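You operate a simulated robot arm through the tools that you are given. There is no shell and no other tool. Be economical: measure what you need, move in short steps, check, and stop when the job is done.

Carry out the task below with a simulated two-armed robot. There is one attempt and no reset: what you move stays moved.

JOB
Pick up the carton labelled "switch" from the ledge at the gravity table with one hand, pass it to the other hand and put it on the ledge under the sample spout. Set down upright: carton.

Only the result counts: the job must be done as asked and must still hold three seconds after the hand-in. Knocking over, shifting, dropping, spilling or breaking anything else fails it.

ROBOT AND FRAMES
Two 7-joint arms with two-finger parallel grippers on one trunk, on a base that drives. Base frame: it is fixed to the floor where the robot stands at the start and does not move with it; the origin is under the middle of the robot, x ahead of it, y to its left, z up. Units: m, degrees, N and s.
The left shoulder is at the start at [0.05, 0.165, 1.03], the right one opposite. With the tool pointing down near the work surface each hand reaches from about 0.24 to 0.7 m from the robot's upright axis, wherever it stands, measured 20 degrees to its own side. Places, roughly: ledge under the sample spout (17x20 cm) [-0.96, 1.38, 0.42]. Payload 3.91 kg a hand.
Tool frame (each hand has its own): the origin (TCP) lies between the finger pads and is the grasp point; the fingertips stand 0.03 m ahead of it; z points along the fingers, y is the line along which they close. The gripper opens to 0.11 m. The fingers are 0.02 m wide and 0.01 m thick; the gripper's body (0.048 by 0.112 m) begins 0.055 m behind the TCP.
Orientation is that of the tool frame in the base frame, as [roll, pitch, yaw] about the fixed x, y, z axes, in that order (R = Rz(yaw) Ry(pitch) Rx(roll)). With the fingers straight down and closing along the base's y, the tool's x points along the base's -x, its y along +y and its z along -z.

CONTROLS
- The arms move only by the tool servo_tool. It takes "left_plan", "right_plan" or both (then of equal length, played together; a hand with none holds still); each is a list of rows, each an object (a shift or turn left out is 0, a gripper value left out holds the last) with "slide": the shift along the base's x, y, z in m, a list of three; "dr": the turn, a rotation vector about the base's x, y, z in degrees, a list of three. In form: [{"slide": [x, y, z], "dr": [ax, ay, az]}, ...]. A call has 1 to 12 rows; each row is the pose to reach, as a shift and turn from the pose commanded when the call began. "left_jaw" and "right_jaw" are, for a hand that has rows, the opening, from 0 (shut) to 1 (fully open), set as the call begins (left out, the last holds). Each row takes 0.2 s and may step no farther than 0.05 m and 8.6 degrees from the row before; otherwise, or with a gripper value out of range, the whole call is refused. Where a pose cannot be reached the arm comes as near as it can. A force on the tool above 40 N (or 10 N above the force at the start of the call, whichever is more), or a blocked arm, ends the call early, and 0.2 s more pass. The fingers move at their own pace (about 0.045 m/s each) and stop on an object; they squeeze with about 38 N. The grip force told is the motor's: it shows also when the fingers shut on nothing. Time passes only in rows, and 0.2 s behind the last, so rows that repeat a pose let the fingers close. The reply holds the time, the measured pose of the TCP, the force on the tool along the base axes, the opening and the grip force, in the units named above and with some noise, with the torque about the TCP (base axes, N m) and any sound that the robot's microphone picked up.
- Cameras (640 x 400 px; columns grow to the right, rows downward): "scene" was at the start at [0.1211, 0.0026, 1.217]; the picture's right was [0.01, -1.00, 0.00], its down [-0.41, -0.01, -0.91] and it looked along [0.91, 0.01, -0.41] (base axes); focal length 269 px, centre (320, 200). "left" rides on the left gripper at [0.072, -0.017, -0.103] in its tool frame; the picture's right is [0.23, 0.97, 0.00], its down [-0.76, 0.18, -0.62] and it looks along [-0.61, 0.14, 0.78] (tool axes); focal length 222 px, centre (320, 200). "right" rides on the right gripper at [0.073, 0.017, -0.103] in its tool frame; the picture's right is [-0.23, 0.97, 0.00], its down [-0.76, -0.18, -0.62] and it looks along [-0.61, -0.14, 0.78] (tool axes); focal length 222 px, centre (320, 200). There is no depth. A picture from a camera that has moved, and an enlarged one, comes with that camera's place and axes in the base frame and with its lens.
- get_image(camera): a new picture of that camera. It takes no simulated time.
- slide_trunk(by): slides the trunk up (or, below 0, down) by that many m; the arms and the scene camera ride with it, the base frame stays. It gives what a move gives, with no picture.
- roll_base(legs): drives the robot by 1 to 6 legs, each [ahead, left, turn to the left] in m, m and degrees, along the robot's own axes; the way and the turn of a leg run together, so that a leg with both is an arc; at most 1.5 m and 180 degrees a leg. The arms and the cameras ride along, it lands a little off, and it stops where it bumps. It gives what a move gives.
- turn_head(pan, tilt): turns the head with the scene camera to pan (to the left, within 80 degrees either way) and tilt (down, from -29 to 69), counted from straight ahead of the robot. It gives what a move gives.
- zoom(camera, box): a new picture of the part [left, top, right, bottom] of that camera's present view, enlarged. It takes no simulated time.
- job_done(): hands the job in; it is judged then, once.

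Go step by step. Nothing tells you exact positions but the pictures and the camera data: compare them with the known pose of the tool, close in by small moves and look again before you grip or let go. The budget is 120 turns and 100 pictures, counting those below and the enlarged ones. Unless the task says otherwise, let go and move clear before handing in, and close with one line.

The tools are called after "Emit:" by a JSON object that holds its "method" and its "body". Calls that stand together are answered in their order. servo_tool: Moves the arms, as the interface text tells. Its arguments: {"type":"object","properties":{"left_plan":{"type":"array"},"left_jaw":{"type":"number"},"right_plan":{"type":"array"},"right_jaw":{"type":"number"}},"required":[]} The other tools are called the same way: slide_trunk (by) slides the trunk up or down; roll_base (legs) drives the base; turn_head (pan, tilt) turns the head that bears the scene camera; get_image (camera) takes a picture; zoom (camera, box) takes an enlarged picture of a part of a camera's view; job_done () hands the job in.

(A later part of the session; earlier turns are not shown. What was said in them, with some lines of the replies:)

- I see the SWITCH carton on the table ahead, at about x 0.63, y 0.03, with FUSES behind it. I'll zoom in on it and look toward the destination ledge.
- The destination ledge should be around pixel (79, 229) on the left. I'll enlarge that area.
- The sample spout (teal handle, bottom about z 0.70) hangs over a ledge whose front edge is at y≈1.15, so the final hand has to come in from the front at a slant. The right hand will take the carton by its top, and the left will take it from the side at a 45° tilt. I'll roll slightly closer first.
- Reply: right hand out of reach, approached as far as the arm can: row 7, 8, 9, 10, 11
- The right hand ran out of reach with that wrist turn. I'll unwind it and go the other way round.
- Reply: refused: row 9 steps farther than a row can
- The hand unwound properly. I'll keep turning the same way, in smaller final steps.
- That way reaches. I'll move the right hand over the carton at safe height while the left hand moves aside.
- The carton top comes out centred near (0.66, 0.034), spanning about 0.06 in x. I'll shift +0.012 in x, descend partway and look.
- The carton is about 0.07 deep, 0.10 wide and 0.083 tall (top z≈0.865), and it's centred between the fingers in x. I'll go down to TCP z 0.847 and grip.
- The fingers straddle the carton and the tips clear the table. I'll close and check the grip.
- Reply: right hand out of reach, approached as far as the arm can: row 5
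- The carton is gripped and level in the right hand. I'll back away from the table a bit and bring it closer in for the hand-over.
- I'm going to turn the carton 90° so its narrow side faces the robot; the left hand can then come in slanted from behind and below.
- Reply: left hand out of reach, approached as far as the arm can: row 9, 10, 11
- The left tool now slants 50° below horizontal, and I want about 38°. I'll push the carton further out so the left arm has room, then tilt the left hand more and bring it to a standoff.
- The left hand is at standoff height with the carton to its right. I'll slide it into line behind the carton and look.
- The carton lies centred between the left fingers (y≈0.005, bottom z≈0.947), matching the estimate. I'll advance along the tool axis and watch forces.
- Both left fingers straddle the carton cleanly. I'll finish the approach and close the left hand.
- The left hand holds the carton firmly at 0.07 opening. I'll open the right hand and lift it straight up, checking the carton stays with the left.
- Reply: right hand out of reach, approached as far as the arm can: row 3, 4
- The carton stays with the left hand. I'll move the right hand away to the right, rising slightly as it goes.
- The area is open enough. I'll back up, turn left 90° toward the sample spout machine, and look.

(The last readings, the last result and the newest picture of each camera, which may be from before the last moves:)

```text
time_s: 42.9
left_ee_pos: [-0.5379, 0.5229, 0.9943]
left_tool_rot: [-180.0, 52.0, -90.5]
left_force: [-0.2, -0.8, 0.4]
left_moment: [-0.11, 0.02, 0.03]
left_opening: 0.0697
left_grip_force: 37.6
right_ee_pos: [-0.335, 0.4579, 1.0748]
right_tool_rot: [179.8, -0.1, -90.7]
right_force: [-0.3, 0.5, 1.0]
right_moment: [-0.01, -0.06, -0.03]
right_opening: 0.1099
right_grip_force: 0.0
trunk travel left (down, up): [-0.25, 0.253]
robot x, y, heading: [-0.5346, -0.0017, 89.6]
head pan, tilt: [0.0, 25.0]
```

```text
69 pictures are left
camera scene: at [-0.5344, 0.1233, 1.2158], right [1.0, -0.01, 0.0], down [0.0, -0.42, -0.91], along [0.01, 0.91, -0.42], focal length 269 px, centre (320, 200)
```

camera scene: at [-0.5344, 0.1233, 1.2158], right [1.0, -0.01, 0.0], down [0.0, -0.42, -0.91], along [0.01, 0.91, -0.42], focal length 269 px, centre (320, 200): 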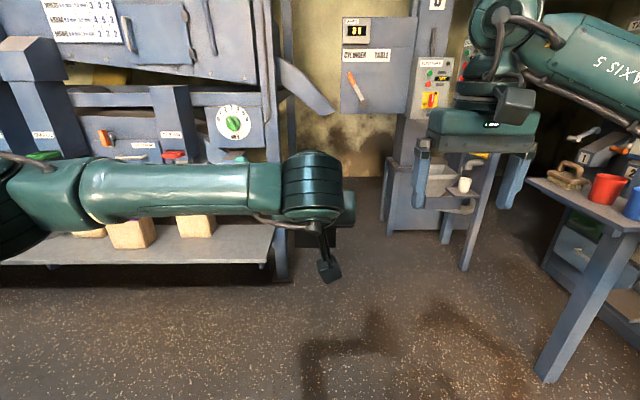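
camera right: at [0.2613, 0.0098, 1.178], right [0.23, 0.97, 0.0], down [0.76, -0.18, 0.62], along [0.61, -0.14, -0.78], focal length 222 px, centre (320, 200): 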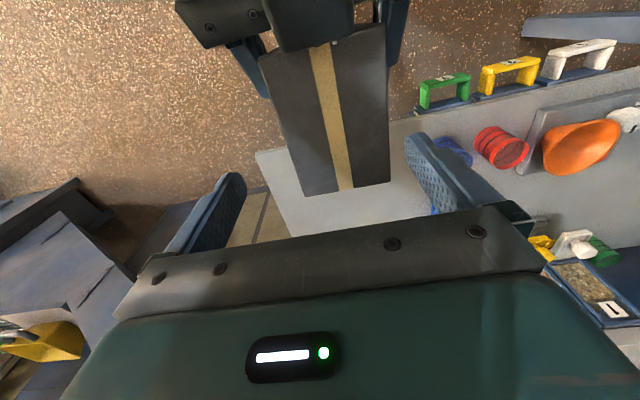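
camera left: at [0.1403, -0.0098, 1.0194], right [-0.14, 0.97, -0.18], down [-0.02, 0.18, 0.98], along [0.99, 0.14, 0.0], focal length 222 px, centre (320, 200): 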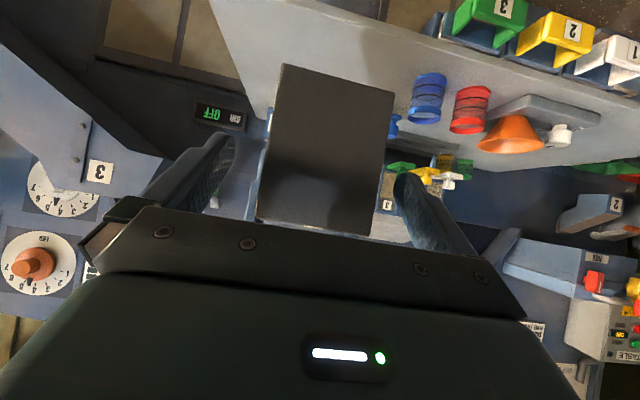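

The ledge is ahead-left, and the left forearm partly hides it. I'll strafe left to line up with x≈-0.96, then look.

Emit:
{"method": "roll_base", "body": {"legs": [[0, 0.42, 0.4]]}}

Emit:
{"method": "get_image", "body": {"camera": "scene"}}

Emit:
{"method": "get_image", "body": {"camera": "left"}}

```text
time_s: 45.5
left_ee_pos: [-0.9558, 0.5269, 0.9929]
left_tool_rot: [-179.9, 52.0, -90.3]
left_force: [0.6, 0.1, 0.4]
left_moment: [-0.09, 0.0, 0.04]
left_opening: 0.0697
left_grip_force: 38.5
right_ee_pos: [-0.7547, 0.4623, 1.0759]
right_tool_rot: [179.8, -0.1, -90.4]
right_force: [0.2, -0.2, 0.0]
right_moment: [-0.02, -0.01, -0.04]
right_opening: 0.1094
right_grip_force: 0.1
trunk travel left (down, up): [-0.25, 0.253]
robot x, y, heading: [-0.9531, 0.004, 90.0]
head pan, tilt: [0.0, 25.0]
```

```text
68 pictures are left
camera scene: at [-0.9517, 0.1266, 1.2158], right [1.0, -0.01, 0.0], down [0.0, -0.42, -0.91], along [0.01, 0.91, -0.42], focal length 269 px, centre (320, 200)
```

scene: 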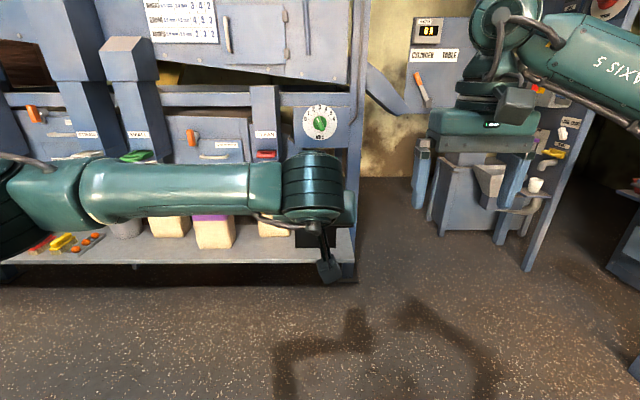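

```text
67 pictures are left
camera left: at [-0.9403, 0.4011, 1.0007], right [-0.97, -0.13, -0.18], down [-0.18, -0.02, 0.98], along [-0.14, 0.99, 0.0], focal length 222 px, centre (320, 200)
```

left: 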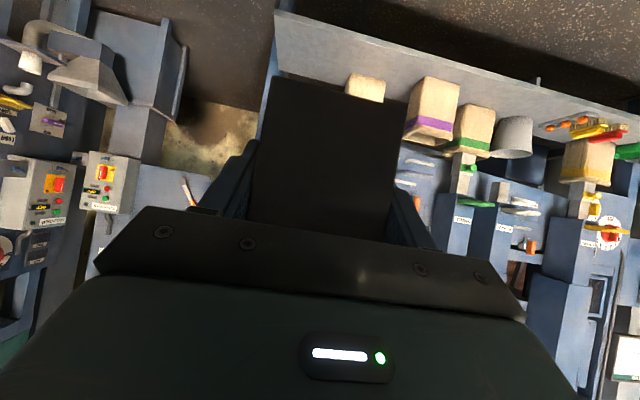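

I'll use the right-hand camera to view the ledge and spout unobstructed.

Emit:
{"method": "get_image", "body": {"camera": "right"}}

Emit:
{"method": "zoom", "body": {"camera": "scene", "box": [220, 90, 400, 290]}}

```text
66 pictures are left
camera right: at [-0.7704, 0.3901, 1.1783], right [-0.97, 0.23, 0.0], down [0.18, 0.76, 0.62], along [0.14, 0.6, -0.78], focal length 222 px, centre (320, 200)
```

right: 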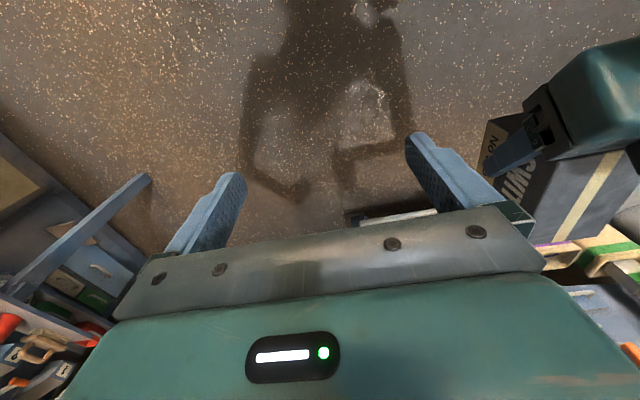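

```text
2.00 times, centred on (310, 190) of scene
camera zoom: at [-0.9517, 0.1266, 1.2158], right [1.0, -0.01, 0.0], down [0.0, -0.42, -0.91], along [0.01, 0.91, -0.42], focal length 538 px, centre (340, 220)
```

zoom: 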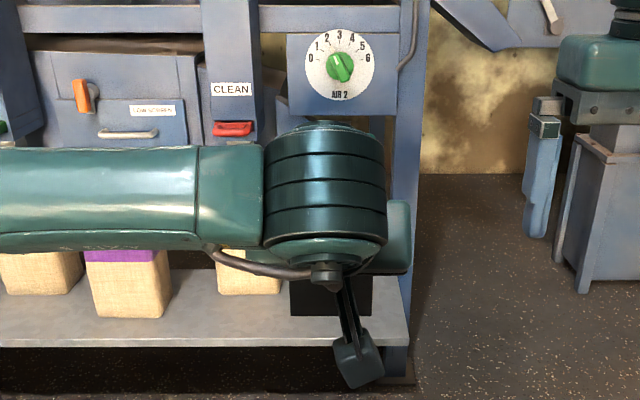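

I'll lower the left arm to its placing height relative to the trunk; this tests reach and clears the view.

Emit:
{"method": "servo_tool", "body": {"left_plan": [{"slide": [0, 0, -0.03]}, {"slide": [0, 0.0, -0.06]}, {"slide": [0, 0.0, -0.1]}, {"slide": [0, 0.0, -0.14]}, {"slide": [0, 0.0, -0.18]}, {"slide": [0, 0.0, -0.22]}, {"slide": [0, 0.0, -0.25]}, {"slide": [0, 0.0, -0.28]}]}}

Emit:
{"method": "get_image", "body": {"camera": "scene"}}

```text
time_s: 47.3
left_ee_pos: [-0.9554, 0.5272, 0.7118]
left_tool_rot: [-179.9, 52.0, -90.2]
left_force: [0.0, -0.1, -0.5]
left_moment: [-0.1, 0.02, 0.02]
left_opening: 0.0699
left_grip_force: 38.5
right_ee_pos: [-0.7531, 0.4627, 1.0748]
right_tool_rot: [179.8, -0.1, -90.4]
right_force: [-0.4, -1.2, -0.3]
right_moment: [-0.02, 0.02, 0.0]
right_opening: 0.1099
right_grip_force: 0.0
trunk travel left (down, up): [-0.25, 0.253]
robot x, y, heading: [-0.9539, 0.004, 89.7]
head pan, tilt: [0.0, 25.0]
```

```text
64 pictures are left
camera scene: at [-0.9515, 0.1267, 1.2158], right [1.0, -0.01, 0.0], down [0.0, -0.42, -0.91], along [0.0, 0.91, -0.42], focal length 269 px, centre (320, 200)
```

scene: 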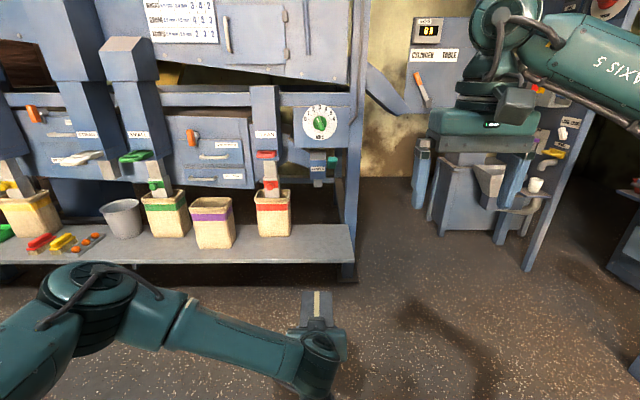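

Now the view is clear. I'll zoom in on the spout and ledge.

Emit:
{"method": "zoom", "body": {"camera": "scene", "box": [240, 120, 380, 300]}}

```text
2.22 times, centred on (310, 210) of scene
camera zoom: at [-0.9515, 0.1267, 1.2158], right [1.0, -0.01, 0.0], down [0.0, -0.42, -0.91], along [0.0, 0.91, -0.42], focal length 598 px, centre (342, 178)
```

zoom: 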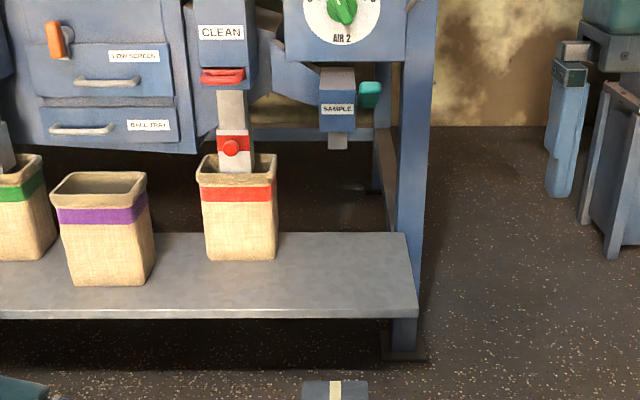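

The ledge runs y≈1.18–1.50 with its right end at x≈-0.787, and the spout is at about (-0.96, 1.38, 0.71). I'll retract the right hand, raise the left slightly, lower the trunk, and approach partway.

Emit:
{"method": "servo_tool", "body": {"right_plan": [{"slide": [0.02, -0.04, 0]}, {"slide": [0.05, -0.08, 0]}, {"slide": [0.08, -0.11, 0]}, {"slide": [0.1, -0.14, 0]}], "left_plan": [{"slide": [0, 0, 0.02]}, {"slide": [0, 0, 0.04]}, {"slide": [0, 0, 0.06]}, {"slide": [0, 0, 0.06]}]}}

Emit:
{"method": "slide_trunk", "body": {"by": -0.25}}

Emit:
{"method": "roll_base", "body": {"legs": [[0.5, 0, 0]]}}

Emit:
{"method": "get_image", "body": {"camera": "scene"}}

Emit:
{"method": "get_image", "body": {"camera": "right"}}

```text
time_s: 48.3
left_ee_pos: [-0.9562, 0.526, 0.7741]
left_tool_rot: [179.9, 52.0, -90.3]
left_force: [0.3, 0.3, 0.6]
left_moment: [-0.09, -0.01, 0.0]
left_opening: 0.0698
left_grip_force: 38.2
right_ee_pos: [-0.6511, 0.3222, 1.0749]
right_tool_rot: [179.9, -0.1, -90.4]
right_force: [-0.3, 0.1, 0.1]
right_moment: [0.01, 0.02, 0.03]
right_opening: 0.1101
right_grip_force: 0.1
trunk travel left (down, up): [-0.25, 0.253]
robot x, y, heading: [-0.9514, 0.0002, 89.8]
head pan, tilt: [0.0, 25.0]
```

```text
time_s: 50.9
left_ee_pos: [-0.9556, 0.5263, 0.5237]
left_tool_rot: [-179.9, 52.0, -90.4]
left_force: [-0.3, -0.8, 0.2]
left_moment: [-0.09, 0.0, 0.0]
left_opening: 0.0699
left_grip_force: 36.9
right_ee_pos: [-0.6512, 0.3234, 0.826]
right_tool_rot: [179.9, -0.2, -90.4]
right_force: [0.7, 0.3, 0.3]
right_moment: [0.01, 0.01, 0.03]
right_opening: 0.1102
right_grip_force: 0.0
trunk travel left (down, up): [0.0, 0.503]
robot x, y, heading: [-0.9468, 0.0034, 89.8]
head pan, tilt: [0.0, 25.0]
```

```text
time_s: 53.8
left_ee_pos: [-0.9487, 1.0207, 0.523]
left_tool_rot: [-180.0, 52.1, -90.6]
left_force: [0.2, 0.0, 0.0]
left_moment: [-0.08, 0.0, 0.01]
left_opening: 0.07
left_grip_force: 38.2
right_ee_pos: [-0.6453, 0.8169, 0.8258]
right_tool_rot: [179.8, -0.1, -90.8]
right_force: [-0.7, 0.5, 0.6]
right_moment: [0.02, 0.01, 0.03]
right_opening: 0.1098
right_grip_force: 0.2
trunk travel left (down, up): [0.0, 0.503]
robot x, y, heading: [-0.9475, 0.5013, 89.2]
head pan, tilt: [0.0, 25.0]
```

```text
62 pictures are left
camera scene: at [-0.9462, 0.6218, 0.9658], right [1.0, -0.01, 0.0], down [-0.01, -0.42, -0.91], along [0.01, 0.91, -0.42], focal length 269 px, centre (320, 200)
```

scene: 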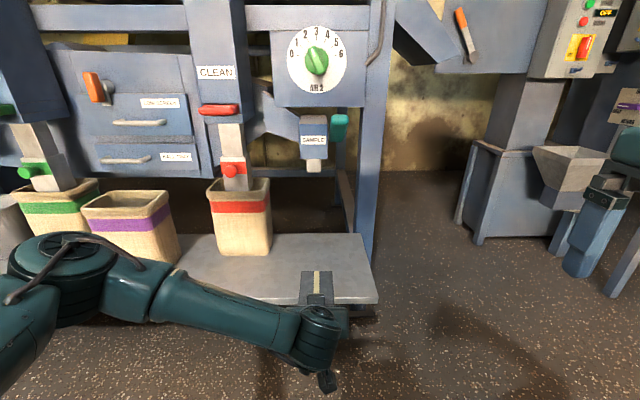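

```text
61 pictures are left
camera right: at [-0.663, 0.7435, 0.9281], right [-0.97, 0.24, 0.0], down [0.19, 0.76, 0.62], along [0.15, 0.6, -0.78], focal length 222 px, centre (320, 200)
```

right: 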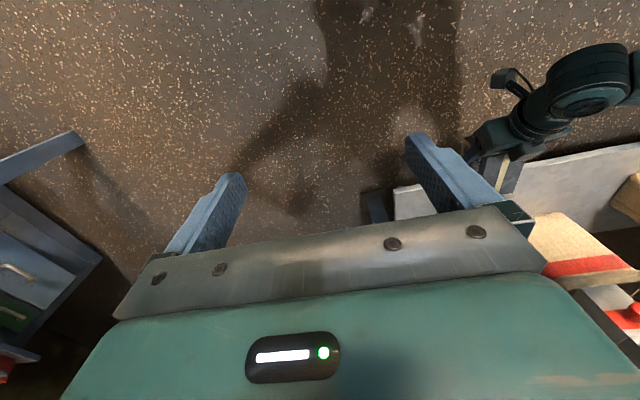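

The left elbow would come close to the sacks if I drove straight in. I'll approach the ledge diagonally from its right-front corner instead, at heading about 125°, which keeps the elbow out of the way.

Emit:
{"method": "roll_base", "body": {"legs": [[0, 0, 35.8], [-0.134, -0.504, 0]]}}

Emit:
{"method": "get_image", "body": {"camera": "scene"}}

```text
time_s: 58.5
left_ee_pos: [-0.7623, 1.1004, 0.5232]
left_tool_rot: [180.0, 51.9, -55.1]
left_force: [-0.2, 0.5, -0.5]
left_moment: [-0.08, -0.02, -0.02]
left_opening: 0.0696
left_grip_force: 38.3
right_ee_pos: [-0.3971, 1.1094, 0.8255]
right_tool_rot: [179.9, -0.1, -55.2]
right_force: [-0.3, -1.3, -0.5]
right_moment: [0.0, -0.02, -0.02]
right_opening: 0.1099
right_grip_force: 0.0
trunk travel left (down, up): [0.0, 0.503]
robot x, y, heading: [-0.4613, 0.6742, 124.8]
head pan, tilt: [0.0, 25.0]
```

```text
60 pictures are left
camera scene: at [-0.5274, 0.777, 0.9658], right [0.82, 0.57, 0.0], down [0.24, -0.35, -0.91], along [-0.52, 0.74, -0.42], focal length 269 px, centre (320, 200)
```

scene: 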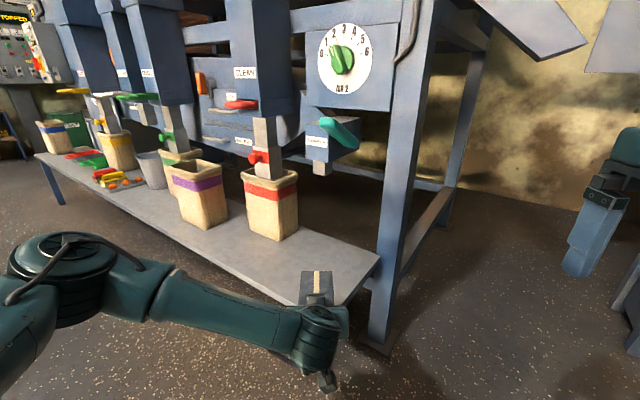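

The spout triangulates to (-0.96, 1.39, 0.71) again. I'll drive ahead 0.2 m along this diagonal and look again.

Emit:
{"method": "roll_base", "body": {"legs": [[0.2, 0, 0]]}}

Emit:
{"method": "get_image", "body": {"camera": "scene"}}

Emit:
{"method": "get_image", "body": {"camera": "left"}}

```text
time_s: 60.1
left_ee_pos: [-0.879, 1.2668, 0.5253]
left_tool_rot: [180.0, 52.0, -55.0]
left_force: [0.6, 0.9, -0.1]
left_moment: [-0.09, -0.05, 0.01]
left_opening: 0.0699
left_grip_force: 38.1
right_ee_pos: [-0.513, 1.2756, 0.8249]
right_tool_rot: [179.9, -0.1, -55.2]
right_force: [-1.5, -0.3, -1.0]
right_moment: [-0.03, 0.04, 0.0]
right_opening: 0.11
right_grip_force: 0.1
trunk travel left (down, up): [0.0, 0.503]
robot x, y, heading: [-0.5751, 0.847, 124.8]
head pan, tilt: [0.0, 25.0]
```

```text
59 pictures are left
camera scene: at [-0.6438, 0.9435, 0.9658], right [0.82, 0.57, 0.0], down [0.24, -0.35, -0.91], along [-0.52, 0.74, -0.42], focal length 269 px, centre (320, 200)
```

scene: 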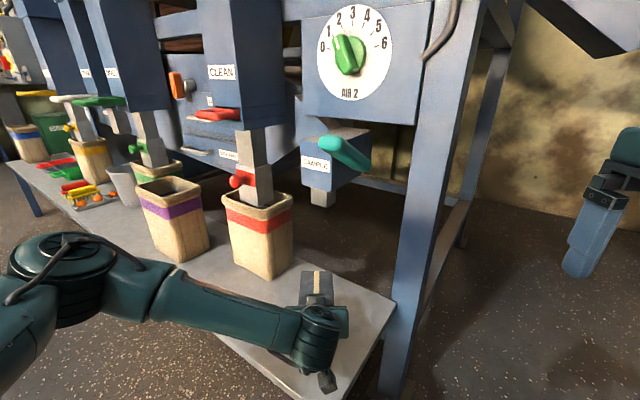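

```text
58 pictures are left
camera left: at [-0.7926, 1.1732, 0.5307], right [-0.72, -0.67, -0.18], down [-0.13, -0.12, 0.98], along [-0.68, 0.73, 0.0], focal length 222 px, centre (320, 200)
```

left: 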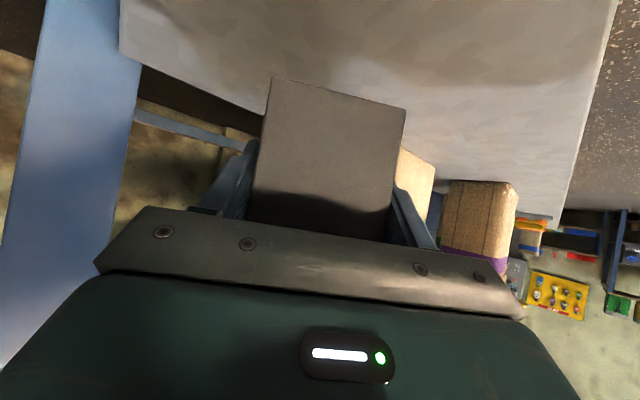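

The carton is over the ledge corner with about 5 cm of clearance. I'll roll 5 cm more, then extend the arm toward the spot.

Emit:
{"method": "roll_base", "body": {"legs": [[0.05, 0, 0]]}}

Emit:
{"method": "servo_tool", "body": {"left_plan": [{"slide": [-0.012, 0.016, 0]}, {"slide": [-0.023, 0.032, 0]}, {"slide": [-0.034, 0.046, 0]}]}}

Emit:
{"method": "get_image", "body": {"camera": "scene"}}

```text
time_s: 61.0
left_ee_pos: [-0.9071, 1.3077, 0.5248]
left_tool_rot: [179.9, 51.9, -55.0]
left_force: [-0.5, 0.6, -0.1]
left_moment: [-0.07, -0.06, 0.03]
left_opening: 0.0697
left_grip_force: 37.7
right_ee_pos: [-0.5432, 1.3171, 0.825]
right_tool_rot: [179.9, -0.1, -55.1]
right_force: [0.4, -0.4, 0.5]
right_moment: [0.04, 0.01, 0.0]
right_opening: 0.11
right_grip_force: 0.0
trunk travel left (down, up): [0.0, 0.503]
robot x, y, heading: [-0.6009, 0.8851, 124.9]
head pan, tilt: [0.0, 25.0]
```

```text
time_s: 61.8
left_ee_pos: [-0.9413, 1.3531, 0.5221]
left_tool_rot: [-179.9, 52.0, -55.0]
left_force: [-0.1, -0.4, 0.1]
left_moment: [-0.08, -0.06, 0.01]
left_opening: 0.0698
left_grip_force: 38.1
right_ee_pos: [-0.5425, 1.3172, 0.8247]
right_tool_rot: [179.8, 0.0, -55.1]
right_force: [-0.3, 0.4, 0.1]
right_moment: [-0.02, -0.01, 0.01]
right_opening: 0.1099
right_grip_force: 0.0
trunk travel left (down, up): [0.0, 0.503]
robot x, y, heading: [-0.6004, 0.8821, 124.9]
head pan, tilt: [0.0, 25.0]
```

```text
57 pictures are left
camera scene: at [-0.6725, 0.9845, 0.9658], right [0.82, 0.57, 0.0], down [0.24, -0.35, -0.91], along [-0.52, 0.74, -0.42], focal length 269 px, centre (320, 200)
```

scene: 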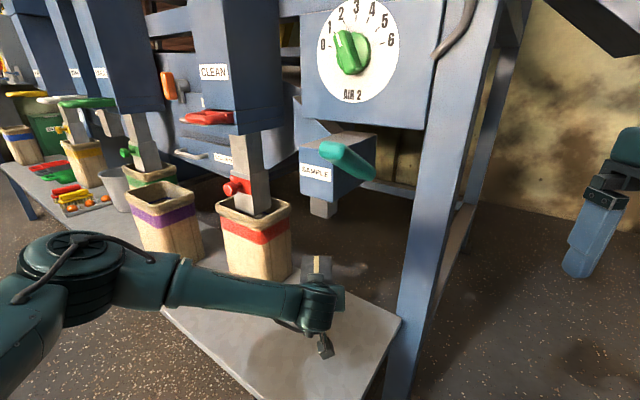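

The carton is now beneath the spout. I'll descend most of the way and check.

Emit:
{"method": "servo_tool", "body": {"left_plan": [{"slide": [0, 0, -0.015]}, {"slide": [0, 0, -0.03]}, {"slide": [0, 0, -0.042]}]}}

Emit:
{"method": "zoom", "body": {"camera": "scene", "box": [200, 180, 420, 400]}}

Emit:
{"method": "get_image", "body": {"camera": "left"}}

```text
time_s: 62.6
left_ee_pos: [-0.9401, 1.3534, 0.4818]
left_tool_rot: [179.9, 51.9, -55.0]
left_force: [0.9, -0.7, 0.0]
left_moment: [-0.07, -0.05, 0.02]
left_opening: 0.0696
left_grip_force: 38.4
right_ee_pos: [-0.5427, 1.3175, 0.8254]
right_tool_rot: [179.9, -0.2, -55.1]
right_force: [-0.2, 0.3, 0.2]
right_moment: [-0.01, 0.0, 0.02]
right_opening: 0.1095
right_grip_force: 0.0
trunk travel left (down, up): [0.0, 0.503]
robot x, y, heading: [-0.6037, 0.8828, 125.2]
head pan, tilt: [0.0, 25.0]
```

```text
1.82 times, centred on (310, 290) of scene
camera zoom: at [-0.6725, 0.9845, 0.9658], right [0.82, 0.57, 0.0], down [0.24, -0.35, -0.91], along [-0.52, 0.74, -0.42], focal length 490 px, centre (338, 36)
```

zoom: 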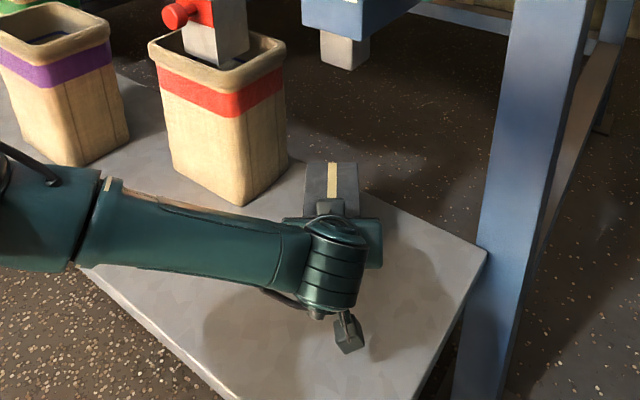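

```text
55 pictures are left
camera left: at [-0.8546, 1.2601, 0.4885], right [-0.72, -0.67, -0.18], down [-0.13, -0.12, 0.98], along [-0.68, 0.73, 0.0], focal length 222 px, centre (320, 200)
```

left: 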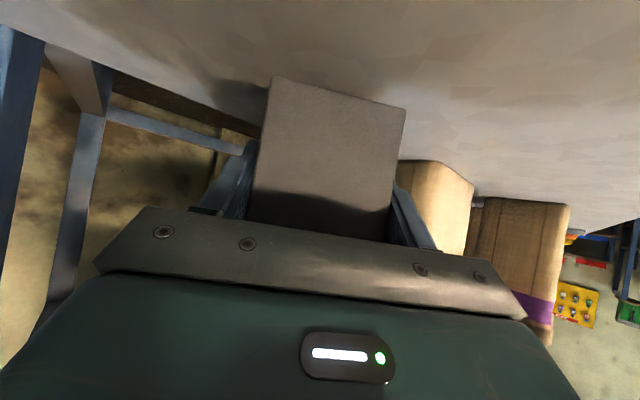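

The carton is clear of the sack and inside the ledge's edges. I'll lower it in small steps until contact.

Emit:
{"method": "servo_tool", "body": {"left_plan": [{"slide": [0, 0, -0.005]}, {"slide": [0, 0, -0.009]}, {"slide": [0, 0, -0.012]}]}}

Emit:
{"method": "get_image", "body": {"camera": "left"}}

```text
time_s: 63.4
left_ee_pos: [-0.9419, 1.3531, 0.4683]
left_tool_rot: [-179.9, 51.9, -54.9]
left_force: [-0.3, 0.6, 0.0]
left_moment: [-0.11, -0.03, 0.0]
left_opening: 0.0698
left_grip_force: 38.0
right_ee_pos: [-0.5437, 1.3166, 0.825]
right_tool_rot: [179.9, 0.0, -55.1]
right_force: [-0.5, 0.1, -0.2]
right_moment: [-0.01, -0.01, -0.01]
right_opening: 0.1102
right_grip_force: 0.0
trunk travel left (down, up): [0.0, 0.503]
robot x, y, heading: [-0.6021, 0.8862, 125.1]
head pan, tilt: [0.0, 25.0]
```

```text
54 pictures are left
camera left: at [-0.8555, 1.26, 0.4756], right [-0.72, -0.67, -0.18], down [-0.13, -0.12, 0.98], along [-0.68, 0.73, 0.0], focal length 222 px, centre (320, 200)
```

left: 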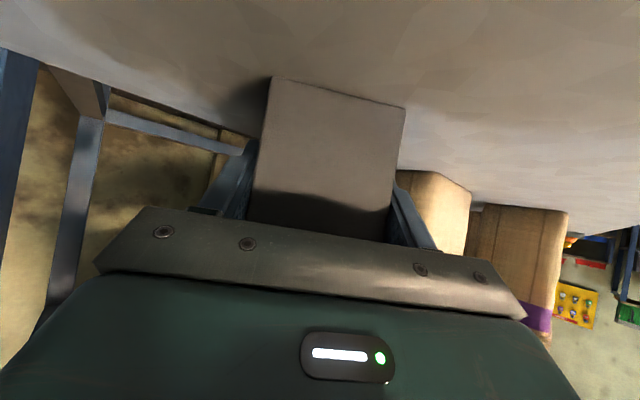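

There's no contact force yet, so I'll continue in 2–3 mm steps.

Emit:
{"method": "servo_tool", "body": {"left_plan": [{"slide": [0, 0, -0.002]}, {"slide": [0, 0, -0.004]}]}}

Emit:
{"method": "servo_tool", "body": {"left_plan": [{"slide": [0, 0, -0.002]}, {"slide": [0, 0, -0.003]}]}}

Emit:
{"method": "zoom", "body": {"camera": "left", "box": [220, 40, 440, 180]}}

```text
time_s: 64.0
left_ee_pos: [-0.9429, 1.3545, 0.4683]
left_tool_rot: [-179.9, 52.2, -54.9]
left_force: [0.6, -4.3, 11.0]
left_moment: [-0.61, -0.12, -0.03]
left_opening: 0.0696
left_grip_force: 37.4
right_ee_pos: [-0.542, 1.316, 0.8267]
right_tool_rot: [179.9, -0.1, -55.1]
right_force: [-0.1, 1.8, 0.2]
right_moment: [0.01, 0.01, -0.01]
right_opening: 0.1101
right_grip_force: 0.1
trunk travel left (down, up): [0.0, 0.503]
robot x, y, heading: [-0.6034, 0.8851, 125.5]
head pan, tilt: [0.0, 25.0]
```

```text
time_s: 64.6
left_ee_pos: [-0.9425, 1.3548, 0.4681]
left_tool_rot: [-179.8, 52.5, -54.9]
left_force: [-1.3, -3.0, 26.3]
left_moment: [-0.78, -0.26, 0.07]
left_opening: 0.0698
left_grip_force: 38.4
right_ee_pos: [-0.54, 1.3164, 0.8269]
right_tool_rot: [179.9, 0.1, -55.1]
right_force: [0.4, 0.2, -0.8]
right_moment: [-0.01, 0.03, -0.02]
right_opening: 0.1099
right_grip_force: 0.1
trunk travel left (down, up): [0.0, 0.503]
robot x, y, heading: [-0.6085, 0.8854, 125.1]
head pan, tilt: [0.0, 25.0]
```

```text
2.86 times, centred on (330, 110) of left
camera zoom: at [-0.8556, 1.2611, 0.4735], right [-0.72, -0.67, -0.18], down [-0.13, -0.13, 0.98], along [-0.68, 0.73, 0.0], focal length 635 px, centre (291, 457)
```

zoom: 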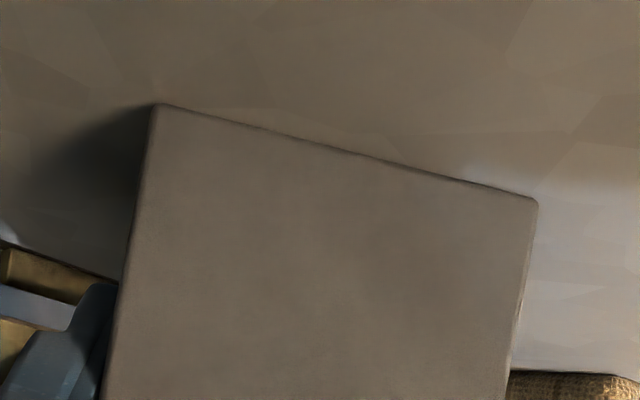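

The carton is standing on the ledge, pressed a bit hard. I'll ease up 4 mm of command, then open.

Emit:
{"method": "servo_tool", "body": {"left_plan": [{"slide": [0, 0, 0.002]}, {"slide": [0, 0, 0.004]}]}}

Emit:
{"method": "servo_tool", "body": {"left_jaw": 1, "left_plan": [{}, {}, {}, {}, {}]}}

Emit:
{"method": "get_image", "body": {"camera": "left"}}

```text
time_s: 65.2
left_ee_pos: [-0.9418, 1.3539, 0.4674]
left_tool_rot: [179.9, 52.2, -55.1]
left_force: [-2.5, 5.9, 11.9]
left_moment: [1.04, 0.43, -0.06]
left_opening: 0.0699
left_grip_force: 37.6
right_ee_pos: [-0.5425, 1.3166, 0.8255]
right_tool_rot: [179.9, 0.0, -55.1]
right_force: [-0.2, 0.4, -0.4]
right_moment: [0.01, 0.04, 0.01]
right_opening: 0.1102
right_grip_force: 0.1
trunk travel left (down, up): [0.0, 0.503]
robot x, y, heading: [-0.6022, 0.8844, 125.1]
head pan, tilt: [0.0, 25.0]
```

```text
time_s: 66.4
left_ee_pos: [-0.9404, 1.3538, 0.467]
left_tool_rot: [-180.0, 51.9, -55.0]
left_force: [0.9, 0.3, -1.0]
left_moment: [-0.01, 0.03, -0.03]
left_opening: 0.1102
left_grip_force: 0.1
right_ee_pos: [-0.5432, 1.3183, 0.8241]
right_tool_rot: [179.8, 0.0, -55.1]
right_force: [0.5, -0.5, -0.9]
right_moment: [-0.01, -0.03, 0.01]
right_opening: 0.1098
right_grip_force: 0.1
trunk travel left (down, up): [0.0, 0.503]
robot x, y, heading: [-0.6029, 0.8847, 124.9]
head pan, tilt: [0.0, 25.0]
```

```text
52 pictures are left
camera left: at [-0.8554, 1.2599, 0.4737], right [-0.72, -0.67, -0.18], down [-0.13, -0.12, 0.98], along [-0.68, 0.73, 0.0], focal length 222 px, centre (320, 200)
```

left: 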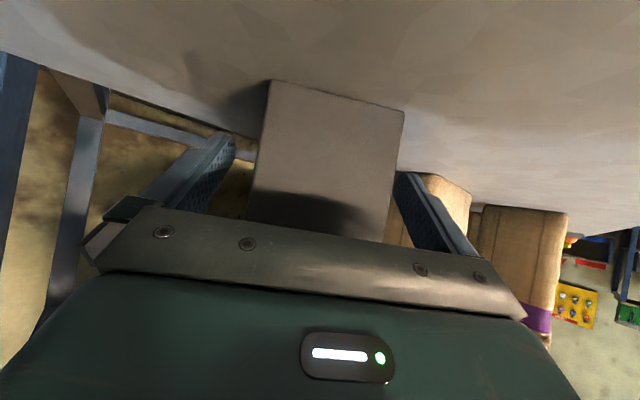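

The fingers are open and clear on both sides, and the carton stands upright. I'll withdraw along the tool axis.

Emit:
{"method": "servo_tool", "body": {"left_plan": [{"slide": [0.011, -0.016, 0.008]}, {"slide": [0.023, -0.033, 0.018]}, {"slide": [0.04, -0.057, 0.03]}, {"slide": [0.057, -0.082, 0.04]}, {"slide": [0.074, -0.106, 0.045]}]}}

Emit:
{"method": "roll_base", "body": {"legs": [[-0.25, 0, 0]]}}

Emit:
{"method": "get_image", "body": {"camera": "scene"}}

Emit:
{"method": "get_image", "body": {"camera": "left"}}

```text
time_s: 67.6
left_ee_pos: [-0.8691, 1.2463, 0.5106]
left_tool_rot: [-180.0, 52.1, -54.9]
left_force: [-0.4, 0.0, 0.2]
left_moment: [0.02, -0.02, 0.0]
left_opening: 0.1101
left_grip_force: 0.1
right_ee_pos: [-0.5415, 1.3182, 0.8253]
right_tool_rot: [179.9, 0.0, -55.0]
right_force: [-0.7, -0.2, 0.0]
right_moment: [-0.03, -0.03, 0.0]
right_opening: 0.1098
right_grip_force: 0.1
trunk travel left (down, up): [0.0, 0.503]
robot x, y, heading: [-0.6052, 0.8822, 125.1]
head pan, tilt: [0.0, 25.0]
```

```text
time_s: 69.5
left_ee_pos: [-0.7258, 1.0421, 0.5104]
left_tool_rot: [179.9, 51.9, -55.1]
left_force: [0.1, -0.6, 0.1]
left_moment: [0.0, -0.01, 0.0]
left_opening: 0.1102
left_grip_force: 0.1
right_ee_pos: [-0.3985, 1.1125, 0.8245]
right_tool_rot: [180.0, 0.0, -55.2]
right_force: [-0.5, 0.3, 0.1]
right_moment: [-0.03, 0.0, 0.01]
right_opening: 0.11
right_grip_force: 0.2
trunk travel left (down, up): [0.0, 0.503]
robot x, y, heading: [-0.4583, 0.6802, 125.0]
head pan, tilt: [0.0, 25.0]
```

```text
51 pictures are left
camera scene: at [-0.5295, 0.7802, 0.9658], right [0.82, 0.57, 0.0], down [0.24, -0.35, -0.91], along [-0.52, 0.74, -0.42], focal length 269 px, centre (320, 200)
```

scene: 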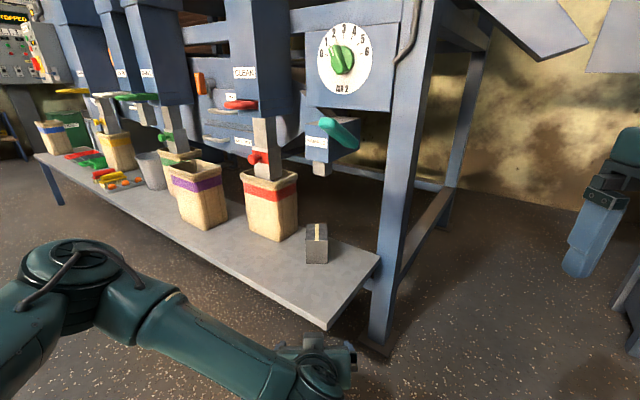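

```text
50 pictures are left
camera left: at [-0.6396, 0.9494, 0.5172], right [-0.72, -0.67, -0.18], down [-0.13, -0.12, 0.98], along [-0.68, 0.73, 0.0], focal length 222 px, centre (320, 200)
```

left: 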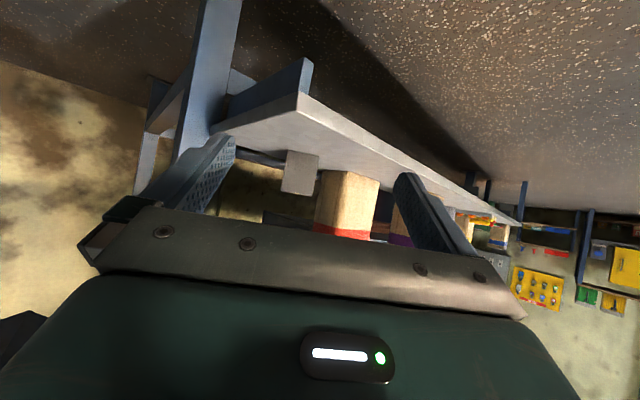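

The carton stands upright on the ledge directly under the sample spout, at about (-0.96, 1.38). Both hands are clear and nothing else has moved, so I'm handing in.

Emit:
{"method": "job_done", "body": {}}

```text
The job is handed in.
```

The "switch" carton was picked up with the right hand, passed to the left, and set upright on the ledge under the sample spout. Both hands were clear at hand-in, and I saw nothing else disturbed.
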